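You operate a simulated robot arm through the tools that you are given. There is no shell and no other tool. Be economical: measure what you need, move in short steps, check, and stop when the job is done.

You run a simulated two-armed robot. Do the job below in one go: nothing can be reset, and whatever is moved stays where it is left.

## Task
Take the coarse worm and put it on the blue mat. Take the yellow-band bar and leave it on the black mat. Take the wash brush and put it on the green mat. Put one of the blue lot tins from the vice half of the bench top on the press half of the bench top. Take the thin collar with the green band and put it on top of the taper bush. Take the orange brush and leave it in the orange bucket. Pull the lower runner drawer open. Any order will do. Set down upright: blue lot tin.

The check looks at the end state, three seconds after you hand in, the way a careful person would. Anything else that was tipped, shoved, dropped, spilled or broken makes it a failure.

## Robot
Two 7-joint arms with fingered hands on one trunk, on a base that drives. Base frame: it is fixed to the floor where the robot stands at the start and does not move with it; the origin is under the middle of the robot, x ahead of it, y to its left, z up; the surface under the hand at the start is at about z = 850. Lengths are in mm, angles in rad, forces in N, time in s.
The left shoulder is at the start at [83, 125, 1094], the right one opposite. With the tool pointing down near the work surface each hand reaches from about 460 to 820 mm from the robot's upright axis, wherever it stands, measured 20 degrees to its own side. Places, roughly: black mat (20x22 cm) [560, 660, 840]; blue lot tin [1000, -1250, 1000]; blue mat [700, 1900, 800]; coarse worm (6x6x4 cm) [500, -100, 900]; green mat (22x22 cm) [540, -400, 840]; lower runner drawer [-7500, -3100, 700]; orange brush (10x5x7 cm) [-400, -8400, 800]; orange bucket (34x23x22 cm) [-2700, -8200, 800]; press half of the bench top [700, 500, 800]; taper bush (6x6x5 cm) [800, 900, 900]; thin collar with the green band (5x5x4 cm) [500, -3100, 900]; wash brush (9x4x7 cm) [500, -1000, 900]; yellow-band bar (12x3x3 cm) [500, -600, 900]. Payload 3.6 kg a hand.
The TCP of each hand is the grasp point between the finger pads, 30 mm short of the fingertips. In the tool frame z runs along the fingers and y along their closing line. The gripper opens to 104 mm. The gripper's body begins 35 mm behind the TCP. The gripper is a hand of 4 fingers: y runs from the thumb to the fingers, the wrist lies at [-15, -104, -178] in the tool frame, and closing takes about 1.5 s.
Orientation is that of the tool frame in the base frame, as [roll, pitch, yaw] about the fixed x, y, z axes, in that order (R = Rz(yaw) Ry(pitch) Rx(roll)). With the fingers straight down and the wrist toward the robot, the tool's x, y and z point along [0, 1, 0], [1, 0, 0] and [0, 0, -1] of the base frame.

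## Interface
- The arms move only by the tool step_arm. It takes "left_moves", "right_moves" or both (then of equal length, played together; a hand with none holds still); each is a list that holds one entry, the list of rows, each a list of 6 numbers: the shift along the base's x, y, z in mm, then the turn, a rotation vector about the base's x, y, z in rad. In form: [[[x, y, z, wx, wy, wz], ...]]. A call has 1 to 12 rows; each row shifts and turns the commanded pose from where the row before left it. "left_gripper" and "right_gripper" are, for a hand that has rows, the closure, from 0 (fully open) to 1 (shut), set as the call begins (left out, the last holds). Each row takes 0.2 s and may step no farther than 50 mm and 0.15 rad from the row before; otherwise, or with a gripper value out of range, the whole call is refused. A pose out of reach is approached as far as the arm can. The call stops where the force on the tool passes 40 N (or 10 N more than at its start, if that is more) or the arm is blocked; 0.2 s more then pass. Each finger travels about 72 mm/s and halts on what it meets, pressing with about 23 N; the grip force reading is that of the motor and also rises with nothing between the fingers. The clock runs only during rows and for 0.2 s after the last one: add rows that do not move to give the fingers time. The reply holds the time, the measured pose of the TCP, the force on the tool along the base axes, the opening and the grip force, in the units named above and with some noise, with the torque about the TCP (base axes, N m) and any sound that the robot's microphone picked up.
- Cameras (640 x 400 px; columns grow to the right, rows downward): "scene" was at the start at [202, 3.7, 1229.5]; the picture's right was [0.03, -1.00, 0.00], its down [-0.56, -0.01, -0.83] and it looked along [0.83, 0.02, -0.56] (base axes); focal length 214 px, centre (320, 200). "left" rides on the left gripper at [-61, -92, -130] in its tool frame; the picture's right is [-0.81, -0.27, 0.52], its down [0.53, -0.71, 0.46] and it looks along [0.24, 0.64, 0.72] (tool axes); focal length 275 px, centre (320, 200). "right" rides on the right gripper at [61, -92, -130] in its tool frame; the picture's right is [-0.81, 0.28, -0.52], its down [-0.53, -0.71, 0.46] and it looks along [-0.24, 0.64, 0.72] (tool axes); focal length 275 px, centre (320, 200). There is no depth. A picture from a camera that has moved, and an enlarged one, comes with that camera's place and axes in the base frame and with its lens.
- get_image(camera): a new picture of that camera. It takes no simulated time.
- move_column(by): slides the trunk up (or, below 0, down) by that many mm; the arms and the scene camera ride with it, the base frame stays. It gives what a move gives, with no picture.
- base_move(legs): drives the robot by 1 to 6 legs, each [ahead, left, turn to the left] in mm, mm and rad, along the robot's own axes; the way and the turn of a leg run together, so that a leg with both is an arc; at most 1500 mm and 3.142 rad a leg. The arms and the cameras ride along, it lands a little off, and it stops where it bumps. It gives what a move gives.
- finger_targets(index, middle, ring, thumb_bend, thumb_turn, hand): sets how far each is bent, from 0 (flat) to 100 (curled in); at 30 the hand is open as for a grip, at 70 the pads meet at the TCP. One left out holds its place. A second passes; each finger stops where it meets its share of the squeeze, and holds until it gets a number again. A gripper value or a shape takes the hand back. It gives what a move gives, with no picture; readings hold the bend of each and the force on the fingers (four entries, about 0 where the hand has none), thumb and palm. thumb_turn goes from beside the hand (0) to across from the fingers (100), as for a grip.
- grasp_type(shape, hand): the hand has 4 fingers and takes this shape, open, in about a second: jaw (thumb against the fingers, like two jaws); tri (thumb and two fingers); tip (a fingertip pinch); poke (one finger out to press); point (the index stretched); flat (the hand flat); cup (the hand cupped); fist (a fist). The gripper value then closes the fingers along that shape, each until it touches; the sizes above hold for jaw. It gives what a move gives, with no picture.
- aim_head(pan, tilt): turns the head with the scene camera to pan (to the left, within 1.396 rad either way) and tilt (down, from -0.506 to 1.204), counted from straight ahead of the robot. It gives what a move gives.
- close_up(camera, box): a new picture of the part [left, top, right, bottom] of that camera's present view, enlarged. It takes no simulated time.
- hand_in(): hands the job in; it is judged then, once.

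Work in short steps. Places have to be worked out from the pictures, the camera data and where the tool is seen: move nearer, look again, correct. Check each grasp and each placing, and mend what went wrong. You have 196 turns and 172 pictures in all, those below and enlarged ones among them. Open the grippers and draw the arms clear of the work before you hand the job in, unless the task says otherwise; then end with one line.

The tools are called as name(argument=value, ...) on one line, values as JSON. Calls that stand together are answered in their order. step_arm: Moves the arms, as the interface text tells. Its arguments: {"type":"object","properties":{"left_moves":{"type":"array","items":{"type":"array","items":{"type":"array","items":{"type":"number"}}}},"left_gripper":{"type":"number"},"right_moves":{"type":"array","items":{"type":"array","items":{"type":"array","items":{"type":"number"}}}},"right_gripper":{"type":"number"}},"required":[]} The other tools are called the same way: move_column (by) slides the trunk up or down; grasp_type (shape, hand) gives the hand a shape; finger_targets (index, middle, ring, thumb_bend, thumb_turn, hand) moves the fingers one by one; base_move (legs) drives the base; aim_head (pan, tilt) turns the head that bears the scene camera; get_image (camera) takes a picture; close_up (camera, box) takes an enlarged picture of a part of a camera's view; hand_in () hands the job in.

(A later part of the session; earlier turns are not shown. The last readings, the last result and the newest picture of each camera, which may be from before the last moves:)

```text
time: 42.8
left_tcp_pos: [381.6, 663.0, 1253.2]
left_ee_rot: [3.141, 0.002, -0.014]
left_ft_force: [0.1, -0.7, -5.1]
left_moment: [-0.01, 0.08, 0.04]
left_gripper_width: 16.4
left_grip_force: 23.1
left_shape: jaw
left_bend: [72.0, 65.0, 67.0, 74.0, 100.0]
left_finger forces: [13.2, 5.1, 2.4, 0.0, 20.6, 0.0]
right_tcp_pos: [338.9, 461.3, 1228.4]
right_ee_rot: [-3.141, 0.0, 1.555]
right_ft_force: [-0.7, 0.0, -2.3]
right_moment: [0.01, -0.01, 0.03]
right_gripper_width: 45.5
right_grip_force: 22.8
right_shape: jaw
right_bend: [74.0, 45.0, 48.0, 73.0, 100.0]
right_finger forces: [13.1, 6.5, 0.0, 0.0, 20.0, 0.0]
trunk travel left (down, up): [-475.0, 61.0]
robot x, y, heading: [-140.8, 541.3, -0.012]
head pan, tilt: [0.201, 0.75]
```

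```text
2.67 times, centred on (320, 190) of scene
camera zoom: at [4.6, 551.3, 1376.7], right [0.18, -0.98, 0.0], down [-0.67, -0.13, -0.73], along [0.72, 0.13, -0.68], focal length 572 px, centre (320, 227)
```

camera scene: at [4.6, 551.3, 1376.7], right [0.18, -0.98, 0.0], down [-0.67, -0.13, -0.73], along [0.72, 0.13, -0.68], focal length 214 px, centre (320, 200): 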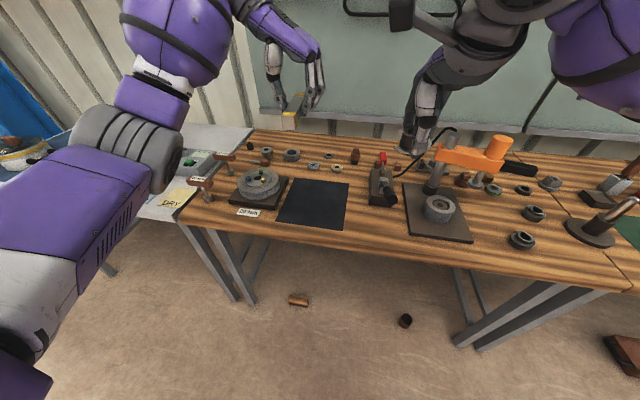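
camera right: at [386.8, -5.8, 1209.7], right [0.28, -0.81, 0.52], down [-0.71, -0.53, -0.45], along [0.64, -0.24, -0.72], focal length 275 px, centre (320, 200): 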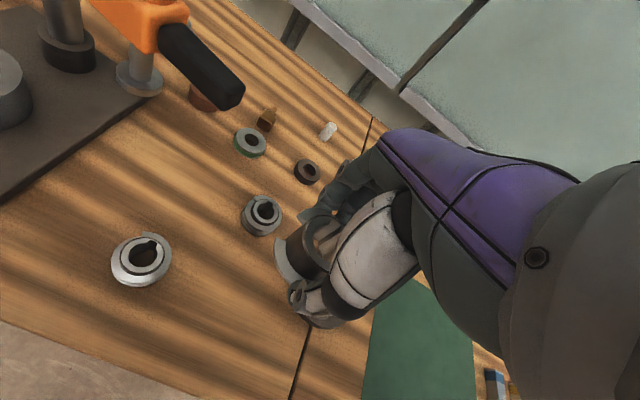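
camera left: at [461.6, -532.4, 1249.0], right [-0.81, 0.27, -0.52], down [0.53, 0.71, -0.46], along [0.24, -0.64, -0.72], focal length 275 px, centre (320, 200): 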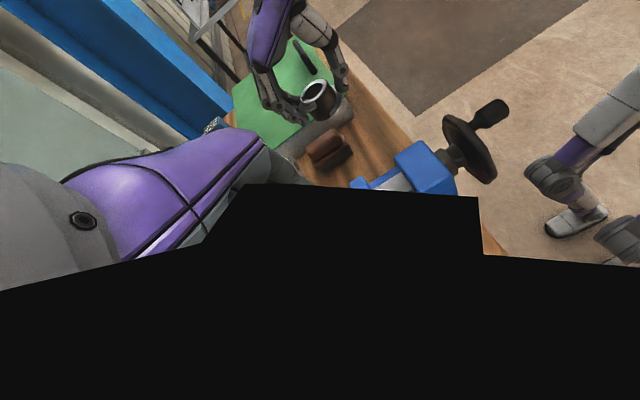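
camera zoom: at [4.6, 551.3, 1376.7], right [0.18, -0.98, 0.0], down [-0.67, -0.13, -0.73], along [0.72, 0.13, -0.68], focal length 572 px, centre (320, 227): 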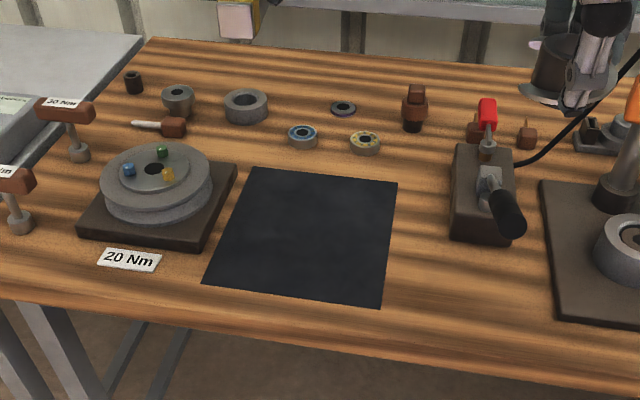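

The lever's handle end reaches to about (429,445,1008), so I keep the trunk (and the worm) high, drive ahead 165 and lower only the left arm.

base_move(legs=[[165, 0, 0.012]])

step_arm(left_moves=[[[0, 0, -45, 0, 0, 0], [0, 0, -45, 0, 0, 0], [0, 0, -45, 0, 0, 0], [0, 0, -45, 0, 0, 0], [0, 0, -45, 0, 0, 0], [0, 0, -45, 0, 0, 0]]])

get_image(camera="scene")

```text
time: 44.2
left_tcp_pos: [547.2, 664.6, 1253.4]
left_ee_rot: [3.141, 0.0, -0.005]
left_ft_force: [0.0, 0.5, -4.7]
left_moment: [-0.06, 0.02, 0.0]
left_gripper_width: 16.9
left_grip_force: 22.9
left_shape: jaw
left_bend: [72.0, 65.0, 67.0, 74.0, 100.0]
left_finger forces: [13.0, 5.1, 2.4, 0.0, 20.7, 0.0]
right_tcp_pos: [507.2, 463.0, 1229.4]
right_ee_rot: [-3.141, 0.0, 1.568]
right_ft_force: [0.8, 0.0, -3.3]
right_moment: [-0.03, 0.0, 0.01]
right_gripper_width: 45.6
right_grip_force: 23.5
right_shape: jaw
right_bend: [74.0, 45.0, 48.0, 73.0, 100.0]
right_finger forces: [13.0, 6.4, 0.0, 0.1, 20.0, 0.0]
trunk travel left (down, up): [-475.0, 61.0]
robot x, y, heading: [25.5, 534.9, -0.009]
head pan, tilt: [0.201, 0.75]
```

```text
time: 45.6
left_tcp_pos: [543.8, 666.8, 985.8]
left_ee_rot: [-3.141, 0.001, -0.006]
left_ft_force: [0.2, -1.1, -4.0]
left_moment: [0.0, 0.02, 0.01]
left_gripper_width: 16.8
left_grip_force: 23.0
left_shape: jaw
left_bend: [72.0, 65.0, 67.0, 74.0, 100.0]
left_finger forces: [13.1, 5.2, 2.5, 0.1, 20.8, 0.1]
right_tcp_pos: [505.7, 464.9, 1228.3]
right_ee_rot: [3.141, 0.001, 1.565]
right_ft_force: [0.6, -0.1, -1.9]
right_moment: [0.01, 0.01, -0.05]
right_gripper_width: 45.5
right_grip_force: 22.9
right_shape: jaw
right_bend: [74.0, 45.0, 48.0, 73.0, 100.0]
right_finger forces: [13.1, 6.5, 0.0, 0.1, 19.8, 0.1]
trunk travel left (down, up): [-475.0, 61.0]
robot x, y, heading: [24.6, 534.6, -0.004]
head pan, tilt: [0.201, 0.75]
```

```text
144 pictures are left
camera scene: at [171.6, 551.2, 1376.7], right [0.19, -0.98, 0.0], down [-0.67, -0.13, -0.73], along [0.72, 0.14, -0.68], focal length 214 px, centre (320, 200)
```

scene: 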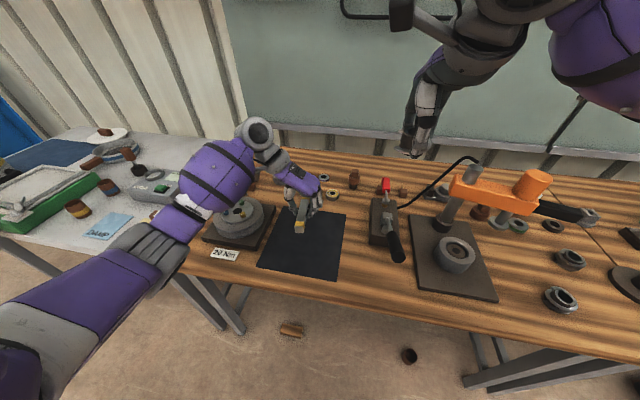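

The bar hangs over the mat, whose centre is at about (550,656). I lower it to just above and then gently until contact.

step_arm(left_moves=[[[4, -8, -40, 0, 0, 0], [0, 0, -35, 0, 0, 0], [0, 0, -15, 0, 0, 0], [0, 0, -4, 0, 0, 0], [0, 0, -3, 0, 0, 0]]])

close_up(camera="scene", box=[240, 170, 400, 290])

```text
time: 46.8
left_tcp_pos: [551.9, 655.9, 887.0]
left_ee_rot: [-3.141, 0.002, -0.005]
left_ft_force: [-0.8, 1.0, -4.7]
left_moment: [-0.01, 0.04, 0.03]
left_gripper_width: 16.6
left_grip_force: 23.1
left_shape: jaw
left_bend: [72.0, 66.0, 67.0, 74.0, 100.0]
left_finger forces: [13.1, 5.0, 2.5, 0.0, 20.7, 0.1]
right_tcp_pos: [506.6, 463.5, 1229.1]
right_ee_rot: [-3.14, -0.001, 1.565]
right_ft_force: [0.1, 0.3, -3.2]
right_moment: [0.0, 0.0, -0.01]
right_gripper_width: 45.5
right_grip_force: 23.1
right_shape: jaw
right_bend: [74.0, 45.0, 48.0, 73.0, 100.0]
right_finger forces: [13.1, 6.5, 0.1, 0.0, 20.0, 0.0]
trunk travel left (down, up): [-475.0, 61.0]
robot x, y, heading: [27.3, 533.2, -0.008]
head pan, tilt: [0.201, 0.75]
```

```text
3.33 times, centred on (320, 230) of scene
camera zoom: at [171.5, 550.8, 1376.7], right [0.19, -0.98, 0.0], down [-0.67, -0.13, -0.73], along [0.72, 0.14, -0.68], focal length 715 px, centre (320, 100)
```

zoom: 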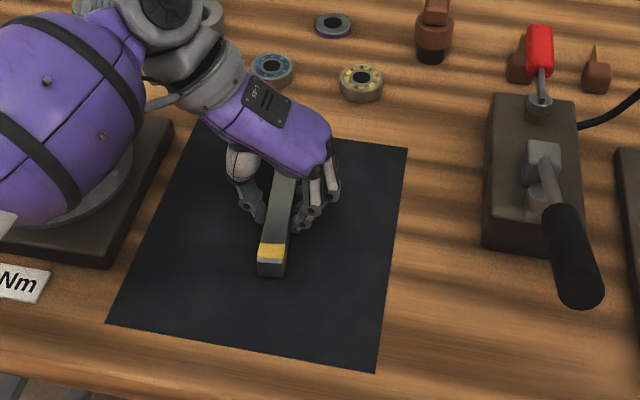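

Still free (no load change). I lower in 1 mm steps until contact.

step_arm(left_moves=[[[0, 0, -1, 0, 0, 0], [0, 0, -1, 0, 0, 0], [0, 0, -1, 0, 0, 0], [0, 0, 0, 0, 0, 0]]])

```text
time: 47.8
left_tcp_pos: [550.6, 657.7, 883.5]
left_ee_rot: [3.141, -0.001, -0.005]
left_ft_force: [-0.1, 1.1, -0.9]
left_moment: [0.02, 0.01, 0.02]
left_gripper_width: 17.1
left_grip_force: 22.8
left_shape: jaw
left_bend: [72.0, 66.0, 68.0, 74.0, 100.0]
left_finger forces: [12.9, 5.1, 2.6, 0.2, 21.5, 0.0]
right_tcp_pos: [507.2, 463.5, 1228.7]
right_ee_rot: [3.141, 0.0, 1.565]
right_ft_force: [0.4, -0.8, -2.8]
right_moment: [-0.01, 0.03, 0.0]
right_gripper_width: 45.7
right_grip_force: 23.0
right_shape: jaw
right_bend: [74.0, 45.0, 48.0, 73.0, 100.0]
right_finger forces: [13.1, 6.4, 0.0, 0.0, 19.9, 0.1]
trunk travel left (down, up): [-475.0, 61.0]
robot x, y, heading: [28.1, 534.7, -0.004]
head pan, tilt: [0.201, 0.75]
```

The weight is now carried by the mat. I open to about 60 mm and lift clear.

step_arm(left_moves=[[[0, 0, 0, 0, 0, 0], [0, 0, 0, 0, 0, 0], [0, 0, 0, 0, 0, 0], [0, 0, 0, 0, 0, 0], [0, 0, 0, 0, 0, 0]]], left_gripper=0.4)

step_arm(left_moves=[[[0, 0, 20, 0, 0, 0], [0, 0, 45, 0, 0, 0], [0, 0, 45, 0, 0, 0], [0, 0, 45, 0, 0, 0], [0, 0, 45, 0, 0, 0], [0, 0, 45, 0, 0, 0], [0, 0, 45, 0, 0, 0], [0, 0, 45, 0, 0, 0]]])

get_image(camera="scene")

```text
time: 49.0
left_tcp_pos: [549.9, 656.6, 883.6]
left_ee_rot: [-3.141, 0.0, -0.005]
left_ft_force: [0.3, -0.6, 0.6]
left_moment: [0.03, 0.02, 0.0]
left_gripper_width: 62.1
left_grip_force: 0.1
left_shape: jaw
left_bend: [29.0, 41.0, 37.0, 65.0, 100.0]
left_finger forces: [0.2, 0.1, 0.0, 0.0, 0.0, 0.0]
right_tcp_pos: [506.7, 463.9, 1229.3]
right_ee_rot: [3.141, -0.001, 1.566]
right_ft_force: [0.7, -1.0, -3.7]
right_moment: [0.0, -0.02, 0.02]
right_gripper_width: 45.5
right_grip_force: 23.6
right_shape: jaw
right_bend: [74.0, 45.0, 48.0, 73.0, 100.0]
right_finger forces: [13.1, 6.4, 0.0, 0.0, 19.8, 0.0]
trunk travel left (down, up): [-475.0, 61.0]
robot x, y, heading: [26.9, 534.4, -0.005]
head pan, tilt: [0.201, 0.75]
```

```text
time: 50.8
left_tcp_pos: [550.1, 655.3, 1220.5]
left_ee_rot: [-3.14, 0.001, -0.005]
left_ft_force: [-0.5, -0.2, 0.4]
left_moment: [-0.01, 0.01, 0.01]
left_gripper_width: 61.8
left_grip_force: 0.0
left_shape: jaw
left_bend: [29.0, 41.0, 37.0, 65.0, 100.0]
left_finger forces: [0.0, 0.0, 0.0, 0.0, 0.0, 0.0]
right_tcp_pos: [505.8, 462.9, 1229.3]
right_ee_rot: [3.14, -0.001, 1.565]
right_ft_force: [0.4, -1.2, -3.6]
right_moment: [0.01, 0.02, -0.03]
right_gripper_width: 45.5
right_grip_force: 23.8
right_shape: jaw
right_bend: [74.0, 45.0, 48.0, 73.0, 100.0]
right_finger forces: [13.1, 6.3, 0.1, 0.0, 20.0, 0.0]
trunk travel left (down, up): [-475.0, 61.0]
robot x, y, heading: [26.3, 530.8, -0.007]
head pan, tilt: [0.201, 0.75]
```

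```text
142 pictures are left
camera scene: at [170.7, 550.4, 1376.8], right [0.19, -0.98, 0.0], down [-0.67, -0.13, -0.73], along [0.72, 0.14, -0.68], focal length 214 px, centre (320, 200)
```

scene: 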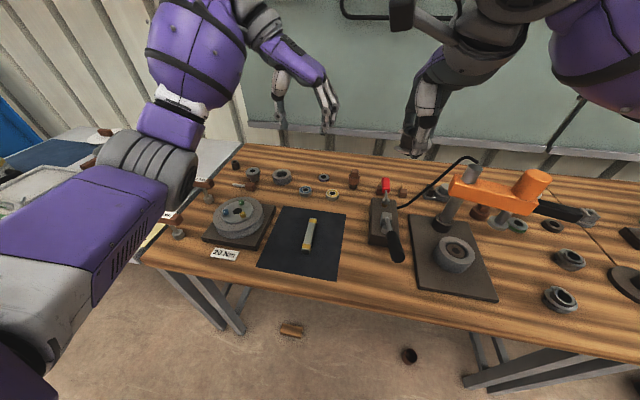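

The bar rests on the black mat. Now I back away and drive left, looking toward the blue mat's table.

base_move(legs=[[-230, 0, 0.005], [0, 700, 0]])

aim_head(pan=0.4, tilt=0.65)

get_image(camera="scene")

```text
time: 58.7
left_tcp_pos: [301.6, 1367.4, 1219.3]
left_ee_rot: [-3.141, 0.0, 0.026]
left_ft_force: [0.0, -0.4, 0.7]
left_moment: [-0.02, 0.02, 0.02]
left_gripper_width: 62.0
left_grip_force: 0.1
left_shape: jaw
left_bend: [29.0, 41.0, 37.0, 65.0, 100.0]
left_finger forces: [0.0, 0.1, 0.1, 0.1, 0.0, 0.1]
right_tcp_pos: [263.9, 1173.5, 1230.1]
right_ee_rot: [3.141, 0.0, 1.596]
right_ft_force: [-0.1, -0.6, -3.2]
right_moment: [0.0, 0.02, -0.01]
right_gripper_width: 45.6
right_grip_force: 23.2
right_shape: jaw
right_bend: [74.0, 45.0, 48.0, 73.0, 100.0]
right_finger forces: [13.0, 6.4, 0.0, 0.0, 20.0, 0.1]
trunk travel left (down, up): [-475.0, 61.0]
robot x, y, heading: [-217.5, 1227.5, 0.031]
head pan, tilt: [0.201, 0.75]
```

```text
time: 59.4
left_tcp_pos: [301.6, 1367.4, 1219.8]
left_ee_rot: [3.141, -0.001, 0.027]
left_ft_force: [0.3, 0.9, -0.5]
left_moment: [0.0, 0.0, 0.03]
left_gripper_width: 61.9
left_grip_force: 0.0
left_shape: jaw
left_bend: [29.0, 41.0, 37.0, 65.0, 100.0]
left_finger forces: [0.0, 0.1, 0.1, 0.0, 0.0, 0.0]
right_tcp_pos: [264.1, 1174.6, 1228.3]
right_ee_rot: [3.141, 0.0, 1.597]
right_ft_force: [0.9, 0.5, -2.3]
right_moment: [0.0, 0.01, 0.02]
right_gripper_width: 45.9
right_grip_force: 22.9
right_shape: jaw
right_bend: [74.0, 45.0, 48.0, 73.0, 100.0]
right_finger forces: [13.1, 6.4, 0.1, 0.1, 19.9, 0.0]
trunk travel left (down, up): [-475.0, 61.0]
robot x, y, heading: [-215.4, 1225.7, 0.029]
head pan, tilt: [0.4, 0.649]
```

```text
141 pictures are left
camera scene: at [-75.6, 1267.4, 1385.3], right [0.41, -0.91, 0.0], down [-0.55, -0.25, -0.8], along [0.73, 0.33, -0.6], focal length 214 px, centre (320, 200)
```

scene: 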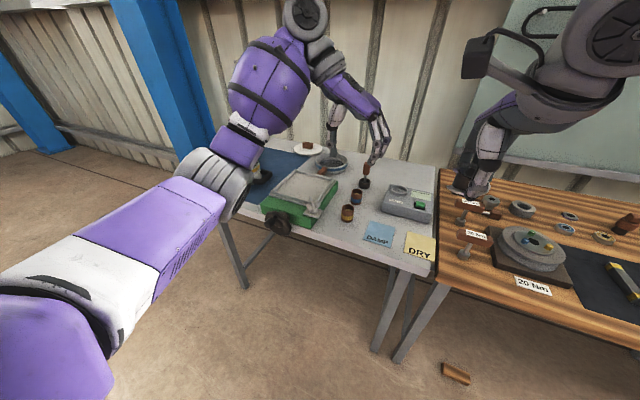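

The blue mat is on the neighbouring table at left, partly hidden. I drive another 600 left and look again.

base_move(legs=[[0, 600, -0.03]])

aim_head(pan=0.1, tilt=0.65)

get_image(camera="scene")

```text
time: 65.1
left_tcp_pos: [298.2, 1943.8, 1220.2]
left_ee_rot: [3.141, 0.002, -0.001]
left_ft_force: [0.6, -0.9, 0.5]
left_moment: [0.01, -0.04, 0.02]
left_gripper_width: 61.7
left_grip_force: 0.2
left_shape: jaw
left_bend: [29.0, 41.0, 37.0, 65.0, 100.0]
left_finger forces: [0.1, 0.0, 0.1, 0.0, 0.0, 0.0]
right_tcp_pos: [254.3, 1752.4, 1228.1]
right_ee_rot: [3.139, 0.001, 1.568]
right_ft_force: [0.0, -0.2, -2.9]
right_moment: [0.0, 0.02, 0.01]
right_gripper_width: 45.6
right_grip_force: 22.5
right_shape: jaw
right_bend: [74.0, 45.0, 48.0, 73.0, 100.0]
right_finger forces: [13.1, 6.4, 0.0, 0.0, 19.9, 0.0]
trunk travel left (down, up): [-475.0, 61.0]
robot x, y, heading: [-220.0, 1823.1, 0.002]
head pan, tilt: [0.4, 0.649]
```

```text
time: 65.9
left_tcp_pos: [298.7, 1943.9, 1218.9]
left_ee_rot: [3.14, -0.001, -0.002]
left_ft_force: [-0.9, 0.5, -0.3]
left_moment: [0.0, 0.03, 0.02]
left_gripper_width: 61.9
left_grip_force: 0.0
left_shape: jaw
left_bend: [29.0, 41.0, 37.0, 65.0, 100.0]
left_finger forces: [0.0, 0.1, 0.1, 0.0, 0.0, 0.0]
right_tcp_pos: [254.9, 1753.4, 1228.8]
right_ee_rot: [-3.14, 0.001, 1.568]
right_ft_force: [-0.3, -0.4, -2.8]
right_moment: [-0.01, 0.01, 0.0]
right_gripper_width: 45.6
right_grip_force: 22.6
right_shape: jaw
right_bend: [74.0, 45.0, 48.0, 73.0, 100.0]
right_finger forces: [13.1, 6.4, 0.0, 0.1, 19.8, 0.0]
trunk travel left (down, up): [-475.0, 61.0]
robot x, y, heading: [-228.8, 1819.9, -0.003]
head pan, tilt: [0.099, 0.649]
```

```text
140 pictures are left
camera scene: at [-75.6, 1830.1, 1385.3], right [0.1, -1.0, 0.0], down [-0.6, -0.06, -0.8], along [0.79, 0.08, -0.6], focal length 214 px, centre (320, 200)
```

scene: 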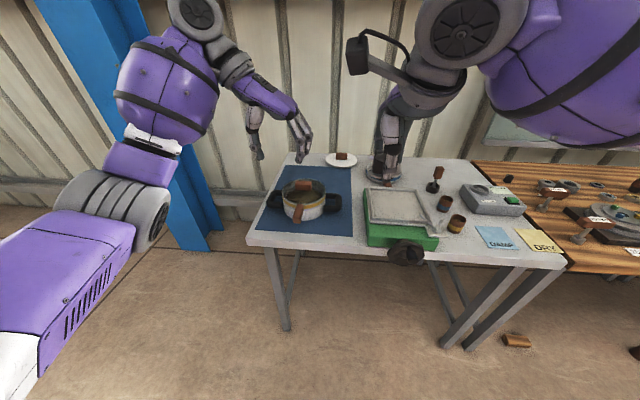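

The blue mat holds a pot in its middle; I zoom in for free space on the mat.

close_up(camera="scene", box=[230, 140, 390, 260])

```text
3.33 times, centred on (310, 200) of scene
camera zoom: at [-75.6, 1830.1, 1385.3], right [0.1, -1.0, 0.0], down [-0.6, -0.06, -0.8], along [0.79, 0.08, -0.6], focal length 715 px, centre (353, 200)
```

zoom: 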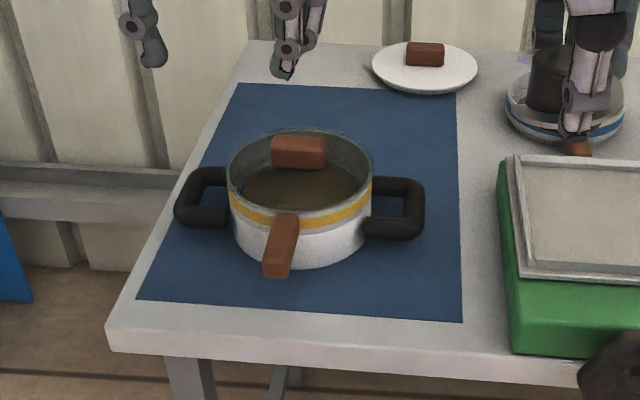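

Free spot on the mat: behind the pot at right, about (760,1835) with table at z≈850. I drive to about (60,2000) and then bring the right hand over.

base_move(legs=[[0, 180, 0], [270, 0, 0]])

get_image(camera="scene")

```text
time: 69.6
left_tcp_pos: [569.0, 2126.3, 1220.0]
left_ee_rot: [3.141, 0.0, 0.002]
left_ft_force: [0.3, 0.0, 0.5]
left_moment: [0.0, -0.02, 0.01]
left_gripper_width: 62.1
left_grip_force: 0.2
left_shape: jaw
left_bend: [29.0, 41.0, 37.0, 65.0, 100.0]
left_finger forces: [0.1, 0.1, 0.0, 0.1, 0.0, 0.0]
right_tcp_pos: [525.2, 1932.8, 1227.7]
right_ee_rot: [3.141, 0.0, 1.571]
right_ft_force: [-0.1, -0.6, -2.7]
right_moment: [0.0, 0.05, 0.01]
right_gripper_width: 45.9
right_grip_force: 22.7
right_shape: jaw
right_bend: [74.0, 45.0, 48.0, 73.0, 100.0]
right_finger forces: [13.0, 6.5, 0.0, 0.1, 19.9, 0.0]
trunk travel left (down, up): [-475.0, 61.0]
robot x, y, heading: [48.3, 1998.7, -0.0]
head pan, tilt: [0.099, 0.649]
```

```text
138 pictures are left
camera scene: at [195.5, 2009.7, 1385.3], right [0.1, -0.99, 0.0], down [-0.6, -0.06, -0.8], along [0.79, 0.08, -0.6], focal length 214 px, centre (320, 200)
```

scene: 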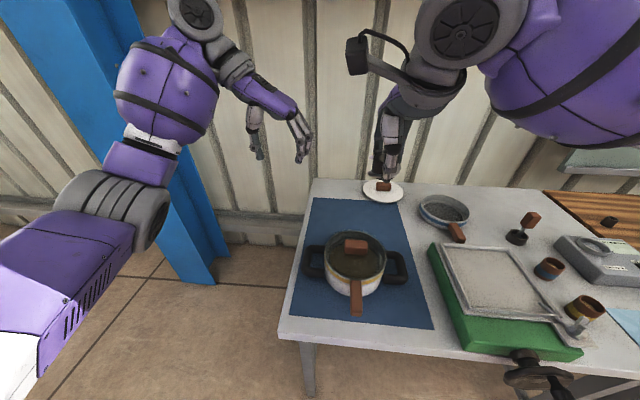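

Table height is confirmed at 850. I move the right hand to (760,1845) high up, then down to z≈950 and look.

step_arm(right_moves=[[[39, -15, 0, 0, 0, 0], [39, -15, 0, 0, 0, 0], [39, -15, 0, 0, 0, 0], [39, -15, 0, 0, 0, 0], [39, -14, 0, 0, 0, 0], [40, -14, 0, 0, 0, 0], [0, 0, -45, 0, 0, 0], [0, 0, -45, 0, 0, 0], [0, 0, -45, 0, 0, 0], [0, 0, -45, 0, 0, 0], [0, 0, -48, 0, 0, 0], [0, 0, -48, 0, 0, 0]]])

get_image(camera="scene")

get_image(camera="right")

```text
time: 72.2
left_tcp_pos: [569.4, 2124.7, 1218.7]
left_ee_rot: [-3.141, -0.001, 0.001]
left_ft_force: [0.1, 0.2, -0.4]
left_moment: [0.0, -0.04, 0.02]
left_gripper_width: 62.0
left_grip_force: 0.0
left_shape: jaw
left_bend: [29.0, 41.0, 37.0, 65.0, 100.0]
left_finger forces: [0.0, 0.0, 0.0, 0.0, 0.1, 0.0]
right_tcp_pos: [763.9, 1845.9, 954.9]
right_ee_rot: [-3.141, -0.001, 1.572]
right_ft_force: [-0.4, -0.6, -3.4]
right_moment: [-0.01, 0.01, -0.03]
right_gripper_width: 45.3
right_grip_force: 23.2
right_shape: jaw
right_bend: [74.0, 45.0, 48.0, 73.0, 100.0]
right_finger forces: [13.2, 6.6, 0.1, 0.1, 19.8, 0.1]
trunk travel left (down, up): [-475.0, 61.0]
robot x, y, heading: [46.5, 1998.5, 0.003]
head pan, tilt: [0.099, 0.649]
```

```text
137 pictures are left
camera scene: at [196.0, 2009.8, 1385.2], right [0.1, -0.99, 0.0], down [-0.6, -0.06, -0.8], along [0.79, 0.08, -0.61], focal length 214 px, centre (320, 200)
```

scene: 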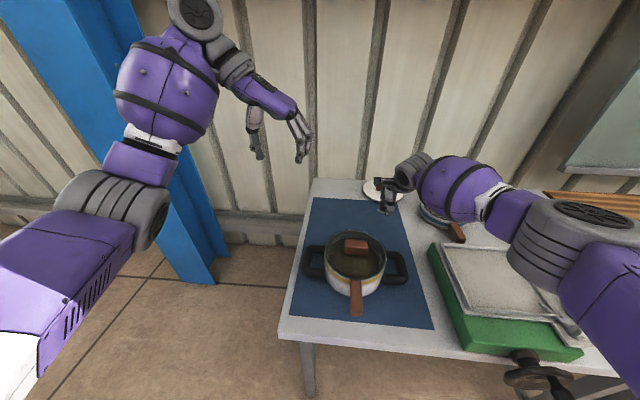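

```text
136 pictures are left
camera right: at [671.5, 1906.8, 1084.8], right [0.28, -0.81, 0.52], down [-0.71, -0.53, -0.45], along [0.65, -0.24, -0.72], focal length 275 px, centre (320, 200)
```

right: 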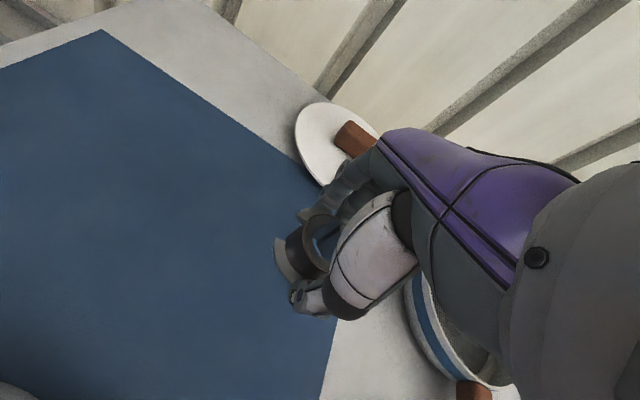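

All clear; I shift 12 mm further onto the mat and lower to just above contact.

step_arm(right_moves=[[[-4, 12, -30, 0, 0, 0], [0, 0, -25, 0, 0, 0], [0, 0, -8, 0, 0, 0], [0, 0, -3, 0, 0, 0], [0, 0, -1, 0, 0, 0], [0, 0, -1, 0, 0, 0]]])

close_up(camera="scene", box=[320, 150, 480, 270])

```text
time: 73.6
left_tcp_pos: [569.7, 2126.0, 1219.5]
left_ee_rot: [3.141, -0.001, 0.002]
left_ft_force: [-0.1, -0.7, -0.3]
left_moment: [0.02, 0.01, 0.0]
left_gripper_width: 62.1
left_grip_force: 0.0
left_shape: jaw
left_bend: [29.0, 41.0, 37.0, 65.0, 100.0]
left_finger forces: [0.0, 0.1, 0.0, 0.1, 0.0, 0.1]
right_tcp_pos: [757.4, 1857.0, 886.6]
right_ee_rot: [3.141, -0.001, 1.571]
right_ft_force: [-1.1, 0.5, -0.3]
right_moment: [0.02, -0.03, 0.0]
right_gripper_width: 45.4
right_grip_force: 22.8
right_shape: jaw
right_bend: [74.0, 46.0, 48.0, 73.0, 100.0]
right_finger forces: [13.0, 6.4, 0.0, 0.0, 20.1, 0.1]
trunk travel left (down, up): [-475.0, 61.0]
robot x, y, heading: [48.2, 1998.2, -0.005]
head pan, tilt: [0.099, 0.649]
```

```text
3.33 times, centred on (400, 210) of scene
camera zoom: at [195.0, 2009.9, 1385.4], right [0.1, -0.99, 0.0], down [-0.6, -0.06, -0.8], along [0.79, 0.08, -0.6], focal length 715 px, centre (53, 167)
```

zoom: 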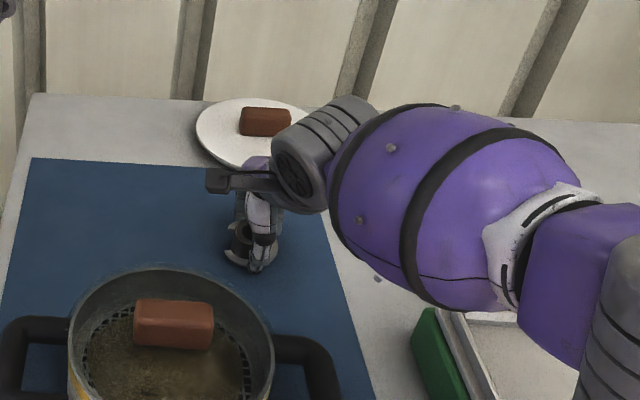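

Contact at z≈886: the mat carries the worm. I open and lift.

step_arm(right_moves=[[[0, 0, 0, 0, 0, 0], [0, 0, 0, 0, 0, 0], [0, 0, 0, 0, 0, 0], [0, 0, 0, 0, 0, 0], [0, 0, 0, 0, 0, 0], [0, 0, 0, 0, 0, 0]]], right_gripper=0)

step_arm(right_moves=[[[0, 0, 20, 0, 0, 0], [0, 0, 45, 0, 0, 0], [0, 0, 45, 0, 0, 0], [0, 0, 45, 0, 0, 0], [0, 0, 45, 0, 0, 0], [0, 0, 45, 0, 0, 0], [0, 0, 45, 0, 0, 0], [-40, 0, 20, 0, 0, 0], [-45, 0, 0, 0, 0, 0], [-45, 0, 0, 0, 0, 0], [-45, 0, 0, 0, 0, 0], [-45, 0, 0, 0, 0, 0]]])

close_up(camera="scene", box=[280, 160, 480, 340])

```text
time: 75.0
left_tcp_pos: [569.0, 2124.6, 1219.5]
left_ee_rot: [3.142, 0.0, 0.001]
left_ft_force: [-0.4, -0.7, 0.5]
left_moment: [0.0, 0.0, -0.05]
left_gripper_width: 62.2
left_grip_force: 0.0
left_shape: jaw
left_bend: [29.0, 41.0, 37.0, 65.0, 100.0]
left_finger forces: [0.0, 0.1, 0.0, 0.0, 0.1, 0.0]
right_tcp_pos: [758.2, 1857.2, 886.1]
right_ee_rot: [3.141, 0.0, 1.571]
right_ft_force: [-0.2, 0.3, 0.0]
right_moment: [-0.02, -0.02, 0.0]
right_gripper_width: 103.6
right_grip_force: 0.1
right_shape: jaw
right_bend: [30.0, 30.0, 30.0, 30.0, 98.0]
right_finger forces: [0.1, 0.1, 0.0, 0.0, 0.0, 0.0]
trunk travel left (down, up): [-475.0, 61.0]
robot x, y, heading: [43.1, 1995.9, -0.001]
head pan, tilt: [0.099, 0.649]
```

```text
time: 77.6
left_tcp_pos: [567.6, 2124.6, 1219.2]
left_ee_rot: [-3.141, -0.001, 0.002]
left_ft_force: [-0.6, 0.1, -0.2]
left_moment: [-0.01, 0.01, 0.01]
left_gripper_width: 61.8
left_grip_force: 0.0
left_shape: jaw
left_bend: [29.0, 41.0, 37.0, 65.0, 100.0]
left_finger forces: [0.0, 0.0, 0.1, 0.1, 0.1, 0.1]
right_tcp_pos: [534.1, 1858.1, 1194.8]
right_ee_rot: [-3.141, 0.0, 1.571]
right_ft_force: [0.5, 0.1, -0.1]
right_moment: [-0.02, -0.03, -0.02]
right_gripper_width: 103.7
right_grip_force: 0.2
right_shape: jaw
right_bend: [30.0, 30.0, 30.0, 30.0, 98.0]
right_finger forces: [0.1, 0.0, 0.1, 0.1, 0.0, 0.0]
trunk travel left (down, up): [-475.0, 61.0]
robot x, y, heading: [47.4, 2001.3, 0.001]
head pan, tilt: [0.099, 0.649]
```

```text
2.22 times, centred on (380, 250) of scene
camera zoom: at [194.3, 2009.7, 1385.5], right [0.1, -0.99, 0.0], down [-0.6, -0.06, -0.8], along [0.79, 0.08, -0.6], focal length 477 px, centre (187, 89)
```

zoom: 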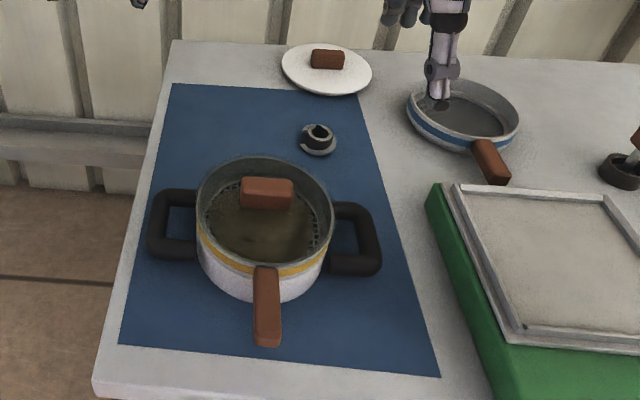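

The worm rests flat on the blue mat. Next I turn the left hand back to its starting attitude and drive back along the bench toward the right.

step_arm(left_moves=[[[0, 0, 0, 0, 0, 0.143], [0, 0, 0, 0, 0, 0.143], [0, 0, 0, 0, 0, 0.143], [0, 0, 0, 0, 0, 0.143], [0, 0, 0, 0, 0, 0.143], [0, 0, 0, 0, 0, 0.143], [0, 0, 0, 0, 0, 0.143], [0, 0, 0, 0, 0, 0.143], [0, 0, 0, 0, 0, 0.143], [0, 0, 0, 0, 0, 0.143], [0, 0, 0, 0, 0, 0.141]]], left_gripper=0)

base_move(legs=[[-300, 0, 0], [0, -1000, 0]])

aim_head(pan=-0.2, tilt=0.65)

close_up(camera="scene", box=[160, 100, 480, 300])

```text
time: 80.0
left_tcp_pos: [568.3, 2125.3, 1219.9]
left_ee_rot: [-3.141, 0.0, 1.574]
left_ft_force: [-0.7, 0.0, -0.4]
left_moment: [-0.03, -0.03, 0.01]
left_gripper_width: 103.8
left_grip_force: 0.1
left_shape: jaw
left_bend: [30.0, 30.0, 30.0, 30.0, 98.0]
left_finger forces: [0.1, 0.1, 0.0, 0.0, 0.0, 0.0]
right_tcp_pos: [534.7, 1859.0, 1197.5]
right_ee_rot: [3.14, -0.001, 1.574]
right_ft_force: [-0.6, 0.2, 0.0]
right_moment: [0.02, -0.01, -0.01]
right_gripper_width: 103.7
right_grip_force: 0.0
right_shape: jaw
right_bend: [30.0, 30.0, 30.0, 30.0, 98.0]
right_finger forces: [0.1, 0.0, 0.1, 0.0, 0.0, 0.1]
trunk travel left (down, up): [-475.0, 61.0]
robot x, y, heading: [45.7, 1997.7, 0.0]
head pan, tilt: [0.099, 0.649]
```

```text
time: 90.8
left_tcp_pos: [256.2, 1129.3, 1219.8]
left_ee_rot: [3.141, -0.001, 1.569]
left_ft_force: [0.9, -0.1, -0.2]
left_moment: [-0.01, 0.01, 0.01]
left_gripper_width: 103.8
left_grip_force: 0.0
left_shape: jaw
left_bend: [30.0, 30.0, 30.0, 30.0, 98.0]
left_finger forces: [0.0, 0.0, 0.0, 0.0, 0.0, 0.0]
right_tcp_pos: [222.6, 863.1, 1195.2]
right_ee_rot: [-3.14, -0.001, 1.569]
right_ft_force: [-0.5, 0.1, -0.2]
right_moment: [-0.02, 0.0, -0.01]
right_gripper_width: 104.2
right_grip_force: 0.1
right_shape: jaw
right_bend: [30.0, 30.0, 30.0, 30.0, 98.0]
right_finger forces: [0.1, 0.0, 0.1, 0.0, 0.0, 0.0]
trunk travel left (down, up): [-475.0, 61.0]
robot x, y, heading: [-264.9, 1004.7, 0.002]
head pan, tilt: [0.099, 0.649]
```

```text
time: 91.6
left_tcp_pos: [255.5, 1129.9, 1219.2]
left_ee_rot: [3.141, -0.001, 1.569]
left_ft_force: [0.3, 1.1, -0.6]
left_moment: [0.0, -0.01, 0.05]
left_gripper_width: 103.8
left_grip_force: 0.0
left_shape: jaw
left_bend: [30.0, 30.0, 30.0, 30.0, 98.0]
left_finger forces: [0.0, 0.1, 0.1, 0.0, 0.1, 0.1]
right_tcp_pos: [222.6, 862.5, 1195.5]
right_ee_rot: [3.141, -0.001, 1.569]
right_ft_force: [-0.5, 0.6, 0.5]
right_moment: [-0.02, -0.03, -0.03]
right_gripper_width: 103.7
right_grip_force: 0.0
right_shape: jaw
right_bend: [30.0, 30.0, 30.0, 30.0, 98.0]
right_finger forces: [0.0, 0.0, 0.0, 0.1, 0.0, 0.0]
trunk travel left (down, up): [-475.0, 61.0]
robot x, y, heading: [-266.5, 1004.7, -0.006]
head pan, tilt: [-0.201, 0.649]
```

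```text
2.00 times, centred on (320, 200) of scene
camera zoom: at [-119.2, 989.5, 1385.4], right [-0.2, -0.98, 0.0], down [-0.59, 0.12, -0.8], along [0.78, -0.16, -0.6], focal length 429 px, centre (320, 200)
```

zoom: 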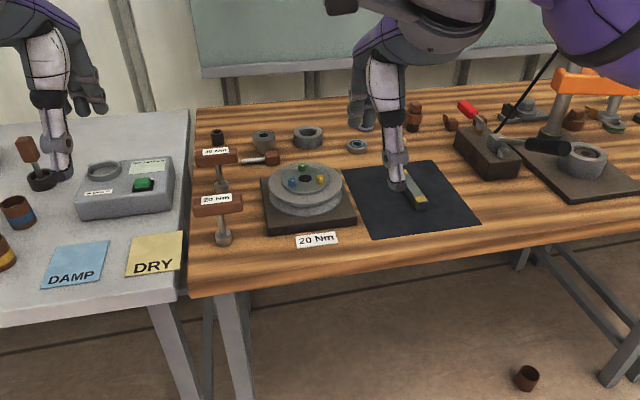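

Candidates for the taper bush stand behind the 20 Nm fixture; I zoom in once to know what awaits the collar.

close_up(camera="scene", box=[250, 150, 370, 220])

base_move(legs=[[0, -1500, 0], [0, -400, 0]])

aim_head(pan=-0.3, tilt=0.55)

get_image(camera="scene")

```text
5.33 times, centred on (310, 185) of scene
camera zoom: at [-119.2, 989.5, 1385.4], right [-0.2, -0.98, 0.0], down [-0.59, 0.12, -0.8], along [0.78, -0.16, -0.6], focal length 1144 px, centre (373, 280)
```

zoom: 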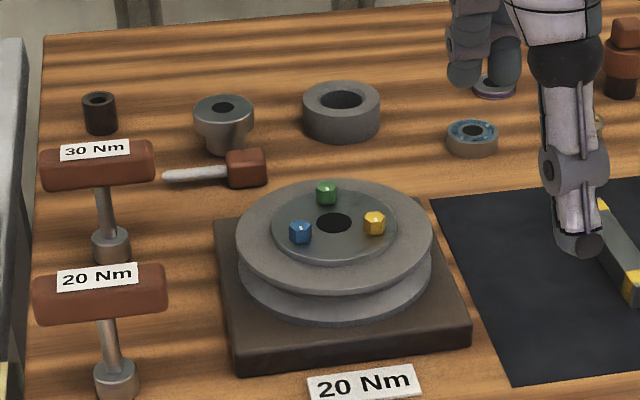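

```text
time: 108.2
left_tcp_pos: [238.0, -735.3, 1219.0]
left_ee_rot: [-3.14, 0.001, 1.556]
left_ft_force: [-0.3, -0.2, -1.4]
left_moment: [0.02, 0.02, -0.03]
left_gripper_width: 103.7
left_grip_force: 0.1
left_shape: jaw
left_bend: [30.0, 30.0, 30.0, 30.0, 98.0]
left_finger forces: [0.0, 0.0, 0.0, 0.1, 0.1, 0.0]
right_tcp_pos: [198.3, -1002.2, 1194.9]
right_ee_rot: [3.141, 0.0, 1.555]
right_ft_force: [0.2, 0.7, 0.3]
right_moment: [0.0, -0.05, 0.03]
right_gripper_width: 103.6
right_grip_force: 0.0
right_shape: jaw
right_bend: [30.0, 30.0, 30.0, 30.0, 98.0]
right_finger forces: [0.1, 0.1, 0.1, 0.0, 0.0, 0.0]
trunk travel left (down, up): [-475.0, 61.0]
robot x, y, heading: [-284.0, -852.4, -0.017]
head pan, tilt: [-0.201, 0.649]
```

```text
time: 108.8
left_tcp_pos: [237.0, -735.4, 1219.5]
left_ee_rot: [3.141, -0.002, 1.553]
left_ft_force: [0.2, 0.0, -0.5]
left_moment: [-0.01, -0.03, 0.02]
left_gripper_width: 103.3
left_grip_force: 0.0
left_shape: jaw
left_bend: [30.0, 30.0, 30.0, 30.0, 98.0]
left_finger forces: [0.1, 0.1, 0.0, 0.0, 0.1, 0.0]
right_tcp_pos: [199.0, -1001.9, 1195.4]
right_ee_rot: [3.141, -0.001, 1.555]
right_ft_force: [0.6, -0.1, 0.5]
right_moment: [0.02, -0.01, 0.0]
right_gripper_width: 104.0
right_grip_force: 0.1
right_shape: jaw
right_bend: [30.0, 30.0, 30.0, 30.0, 98.0]
right_finger forces: [0.1, 0.0, 0.0, 0.1, 0.0, 0.0]
trunk travel left (down, up): [-475.0, 61.0]
robot x, y, heading: [-285.9, -850.2, -0.017]
head pan, tilt: [-0.3, 0.55]
```

```text
131 pictures are left
camera scene: at [-138.9, -879.7, 1394.1], right [-0.31, -0.95, 0.0], down [-0.5, 0.16, -0.85], along [0.81, -0.27, -0.52], focal length 214 px, centre (320, 200)
```

scene: 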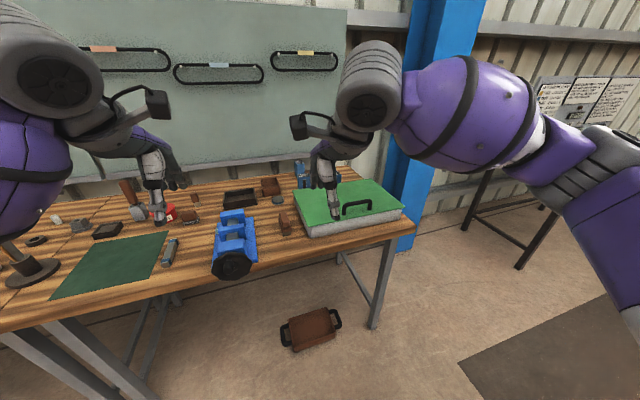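

The path ahead is open floor. I drive on right toward the collar's table.

base_move(legs=[[0, -1500, 0.017], [0, -300, 0]])

aim_head(pan=-0.3, tilt=0.5)

get_image(camera="scene")

```text
time: 125.3
left_tcp_pos: [205.2, -2576.1, 1219.7]
left_ee_rot: [-3.141, 0.0, 1.55]
left_ft_force: [-0.6, -0.1, 0.5]
left_moment: [-0.02, 0.01, 0.0]
left_gripper_width: 103.6
left_grip_force: 0.0
left_shape: jaw
left_bend: [30.0, 30.0, 30.0, 30.0, 98.0]
left_finger forces: [0.1, 0.1, 0.0, 0.0, 0.0, 0.0]
right_tcp_pos: [165.1, -2840.4, 1194.7]
right_ee_rot: [-3.141, 0.0, 1.55]
right_ft_force: [0.2, 0.0, 1.1]
right_moment: [-0.03, 0.02, 0.0]
right_gripper_width: 103.7
right_grip_force: 0.1
right_shape: jaw
right_bend: [30.0, 30.0, 30.0, 30.0, 98.0]
right_finger forces: [0.1, 0.0, 0.0, 0.1, 0.0, 0.0]
trunk travel left (down, up): [-475.0, 61.0]
robot x, y, heading: [-318.7, -2688.1, -0.027]
head pan, tilt: [-0.3, 0.55]
```

```text
time: 125.9
left_tcp_pos: [205.4, -2575.5, 1219.2]
left_ee_rot: [3.141, 0.001, 1.548]
left_ft_force: [-0.2, 0.6, 0.0]
left_moment: [-0.01, 0.03, -0.03]
left_gripper_width: 103.7
left_grip_force: 0.1
left_shape: jaw
left_bend: [30.0, 30.0, 30.0, 30.0, 98.0]
left_finger forces: [0.0, 0.1, 0.0, 0.0, 0.0, 0.0]
right_tcp_pos: [165.6, -2841.0, 1195.0]
right_ee_rot: [-3.14, -0.002, 1.551]
right_ft_force: [0.0, -0.6, 0.2]
right_moment: [-0.01, -0.01, 0.03]
right_gripper_width: 103.6
right_grip_force: 0.0
right_shape: jaw
right_bend: [30.0, 30.0, 30.0, 30.0, 98.0]
right_finger forces: [0.1, 0.0, 0.1, 0.0, 0.1, 0.0]
trunk travel left (down, up): [-475.0, 61.0]
robot x, y, heading: [-320.5, -2690.2, -0.022]
head pan, tilt: [-0.3, 0.499]
```

```text
130 pictures are left
camera scene: at [-172.1, -2717.6, 1398.7], right [-0.32, -0.95, 0.0], down [-0.45, 0.15, -0.88], along [0.83, -0.28, -0.48], focal length 214 px, centre (320, 200)
```

scene: 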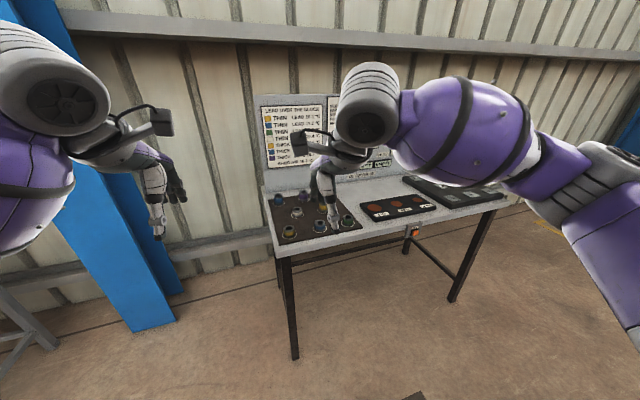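

close_up(camera="scene", box=[250, 80, 450, 250])

```text
2.35 times, centred on (350, 165) of scene
camera zoom: at [-172.1, -2717.6, 1398.7], right [-0.32, -0.95, 0.0], down [-0.45, 0.15, -0.88], along [0.83, -0.28, -0.48], focal length 505 px, centre (249, 282)
```

zoom: 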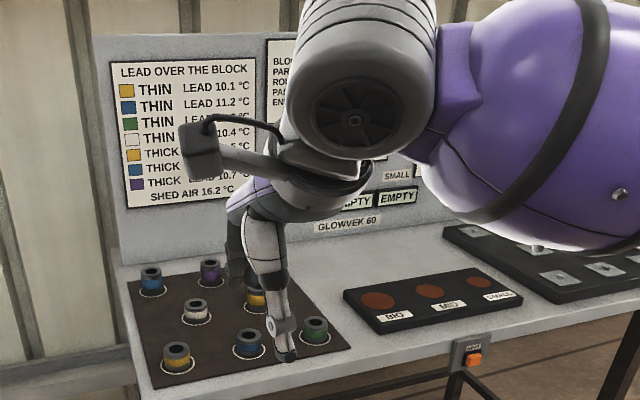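

The green-banded collar stands at about (513,-3076) on the board, one green one only. I drive so that the left hand can take it.

base_move(legs=[[0, -570, 0.022], [310, 0, 0]])

aim_head(pan=0.2, tilt=0.8)

get_image(camera="scene")

get_image(camera="left")

```text
time: 133.3
left_tcp_pos: [504.6, -3176.1, 1218.4]
left_ee_rot: [3.14, 0.0, 1.554]
left_ft_force: [-0.2, 0.6, 0.3]
left_moment: [0.02, 0.02, 0.03]
left_gripper_width: 103.5
left_grip_force: 0.1
left_shape: jaw
left_bend: [30.0, 30.0, 30.0, 30.0, 98.0]
left_finger forces: [0.0, 0.0, 0.0, 0.1, 0.0, 0.1]
right_tcp_pos: [468.0, -3442.0, 1194.4]
right_ee_rot: [3.139, 0.0, 1.553]
right_ft_force: [-0.1, 0.4, 0.5]
right_moment: [0.01, 0.01, -0.02]
right_gripper_width: 103.8
right_grip_force: 0.1
right_shape: jaw
right_bend: [30.0, 30.0, 30.0, 30.0, 98.0]
right_finger forces: [0.1, 0.1, 0.0, 0.0, 0.0, 0.0]
trunk travel left (down, up): [-475.0, 61.0]
robot x, y, heading: [-16.1, -3291.4, -0.018]
head pan, tilt: [-0.3, 0.499]
```

```text
time: 134.2
left_tcp_pos: [505.0, -3175.3, 1220.5]
left_ee_rot: [3.141, 0.0, 1.554]
left_ft_force: [0.4, -0.1, -0.3]
left_moment: [0.01, -0.01, 0.02]
left_gripper_width: 103.6
left_grip_force: 0.0
left_shape: jaw
left_bend: [30.0, 30.0, 30.0, 30.0, 98.0]
left_finger forces: [0.0, 0.1, 0.0, 0.1, 0.0, 0.0]
right_tcp_pos: [466.0, -3442.3, 1195.4]
right_ee_rot: [3.141, -0.001, 1.552]
right_ft_force: [0.3, -1.0, 0.7]
right_moment: [0.03, -0.05, 0.03]
right_gripper_width: 103.7
right_grip_force: 0.1
right_shape: jaw
right_bend: [30.0, 30.0, 30.0, 30.0, 98.0]
right_finger forces: [0.0, 0.2, 0.1, 0.0, 0.0, 0.0]
trunk travel left (down, up): [-475.0, 61.0]
robot x, y, heading: [-21.7, -3291.8, -0.015]
head pan, tilt: [0.201, 0.799]
```

```text
128 pictures are left
camera scene: at [122.6, -3276.7, 1372.8], right [0.18, -0.98, 0.0], down [-0.7, -0.13, -0.7], along [0.69, 0.13, -0.72], focal length 214 px, centre (320, 200)
```

scene: 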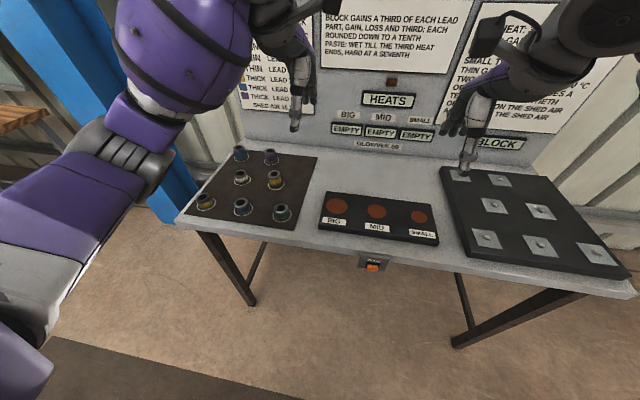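

```text
127 pictures are left
camera left: at [413.4, -3235.9, 1350.0], right [-0.29, -0.81, -0.52], down [-0.7, 0.55, -0.46], along [0.65, 0.23, -0.72], focal length 275 px, centre (320, 200)
```

left: 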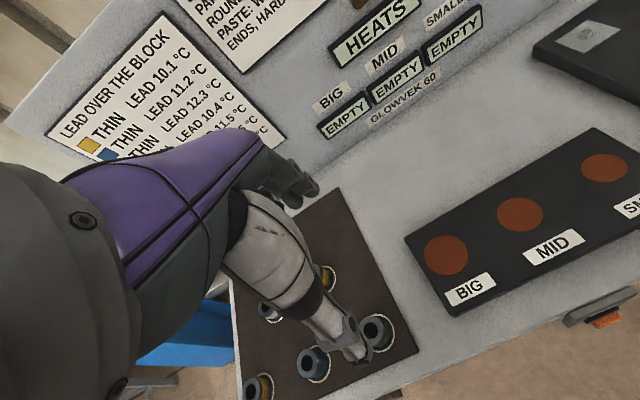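

I zoom on the collar in both views for a fix.

close_up(camera="scene", box=[220, 160, 340, 240])

close_up(camera="left", box=[280, 240, 440, 400])

```text
5.00 times, centred on (280, 200) of scene
camera zoom: at [122.6, -3276.7, 1372.8], right [0.18, -0.98, 0.0], down [-0.7, -0.13, -0.7], along [0.69, 0.13, -0.72], focal length 1072 px, centre (520, 200)
```

zoom: 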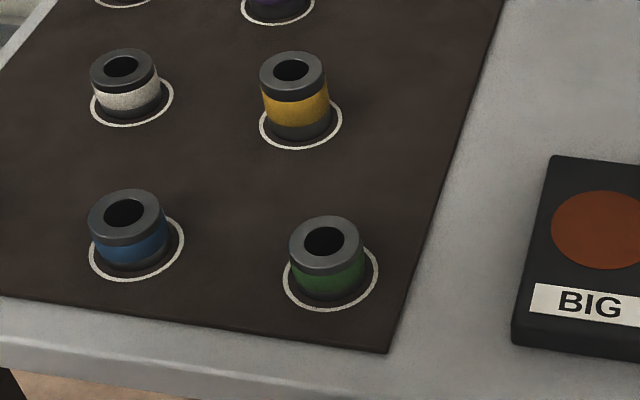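

```text
2.50 times, centred on (360, 320) of left
camera zoom: at [413.4, -3235.9, 1350.0], right [-0.29, -0.81, -0.52], down [-0.7, 0.55, -0.46], along [0.65, 0.23, -0.72], focal length 688 px, centre (220, -100)
```

zoom: 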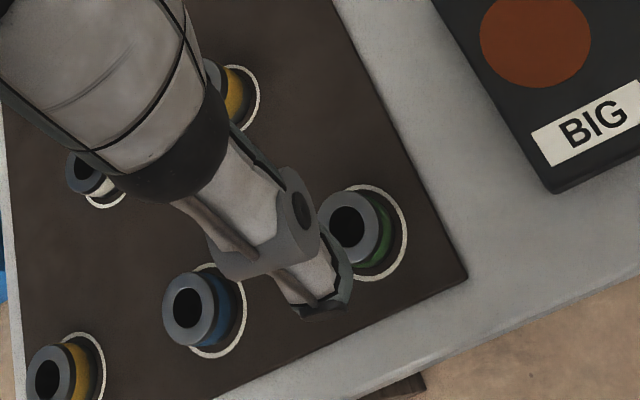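

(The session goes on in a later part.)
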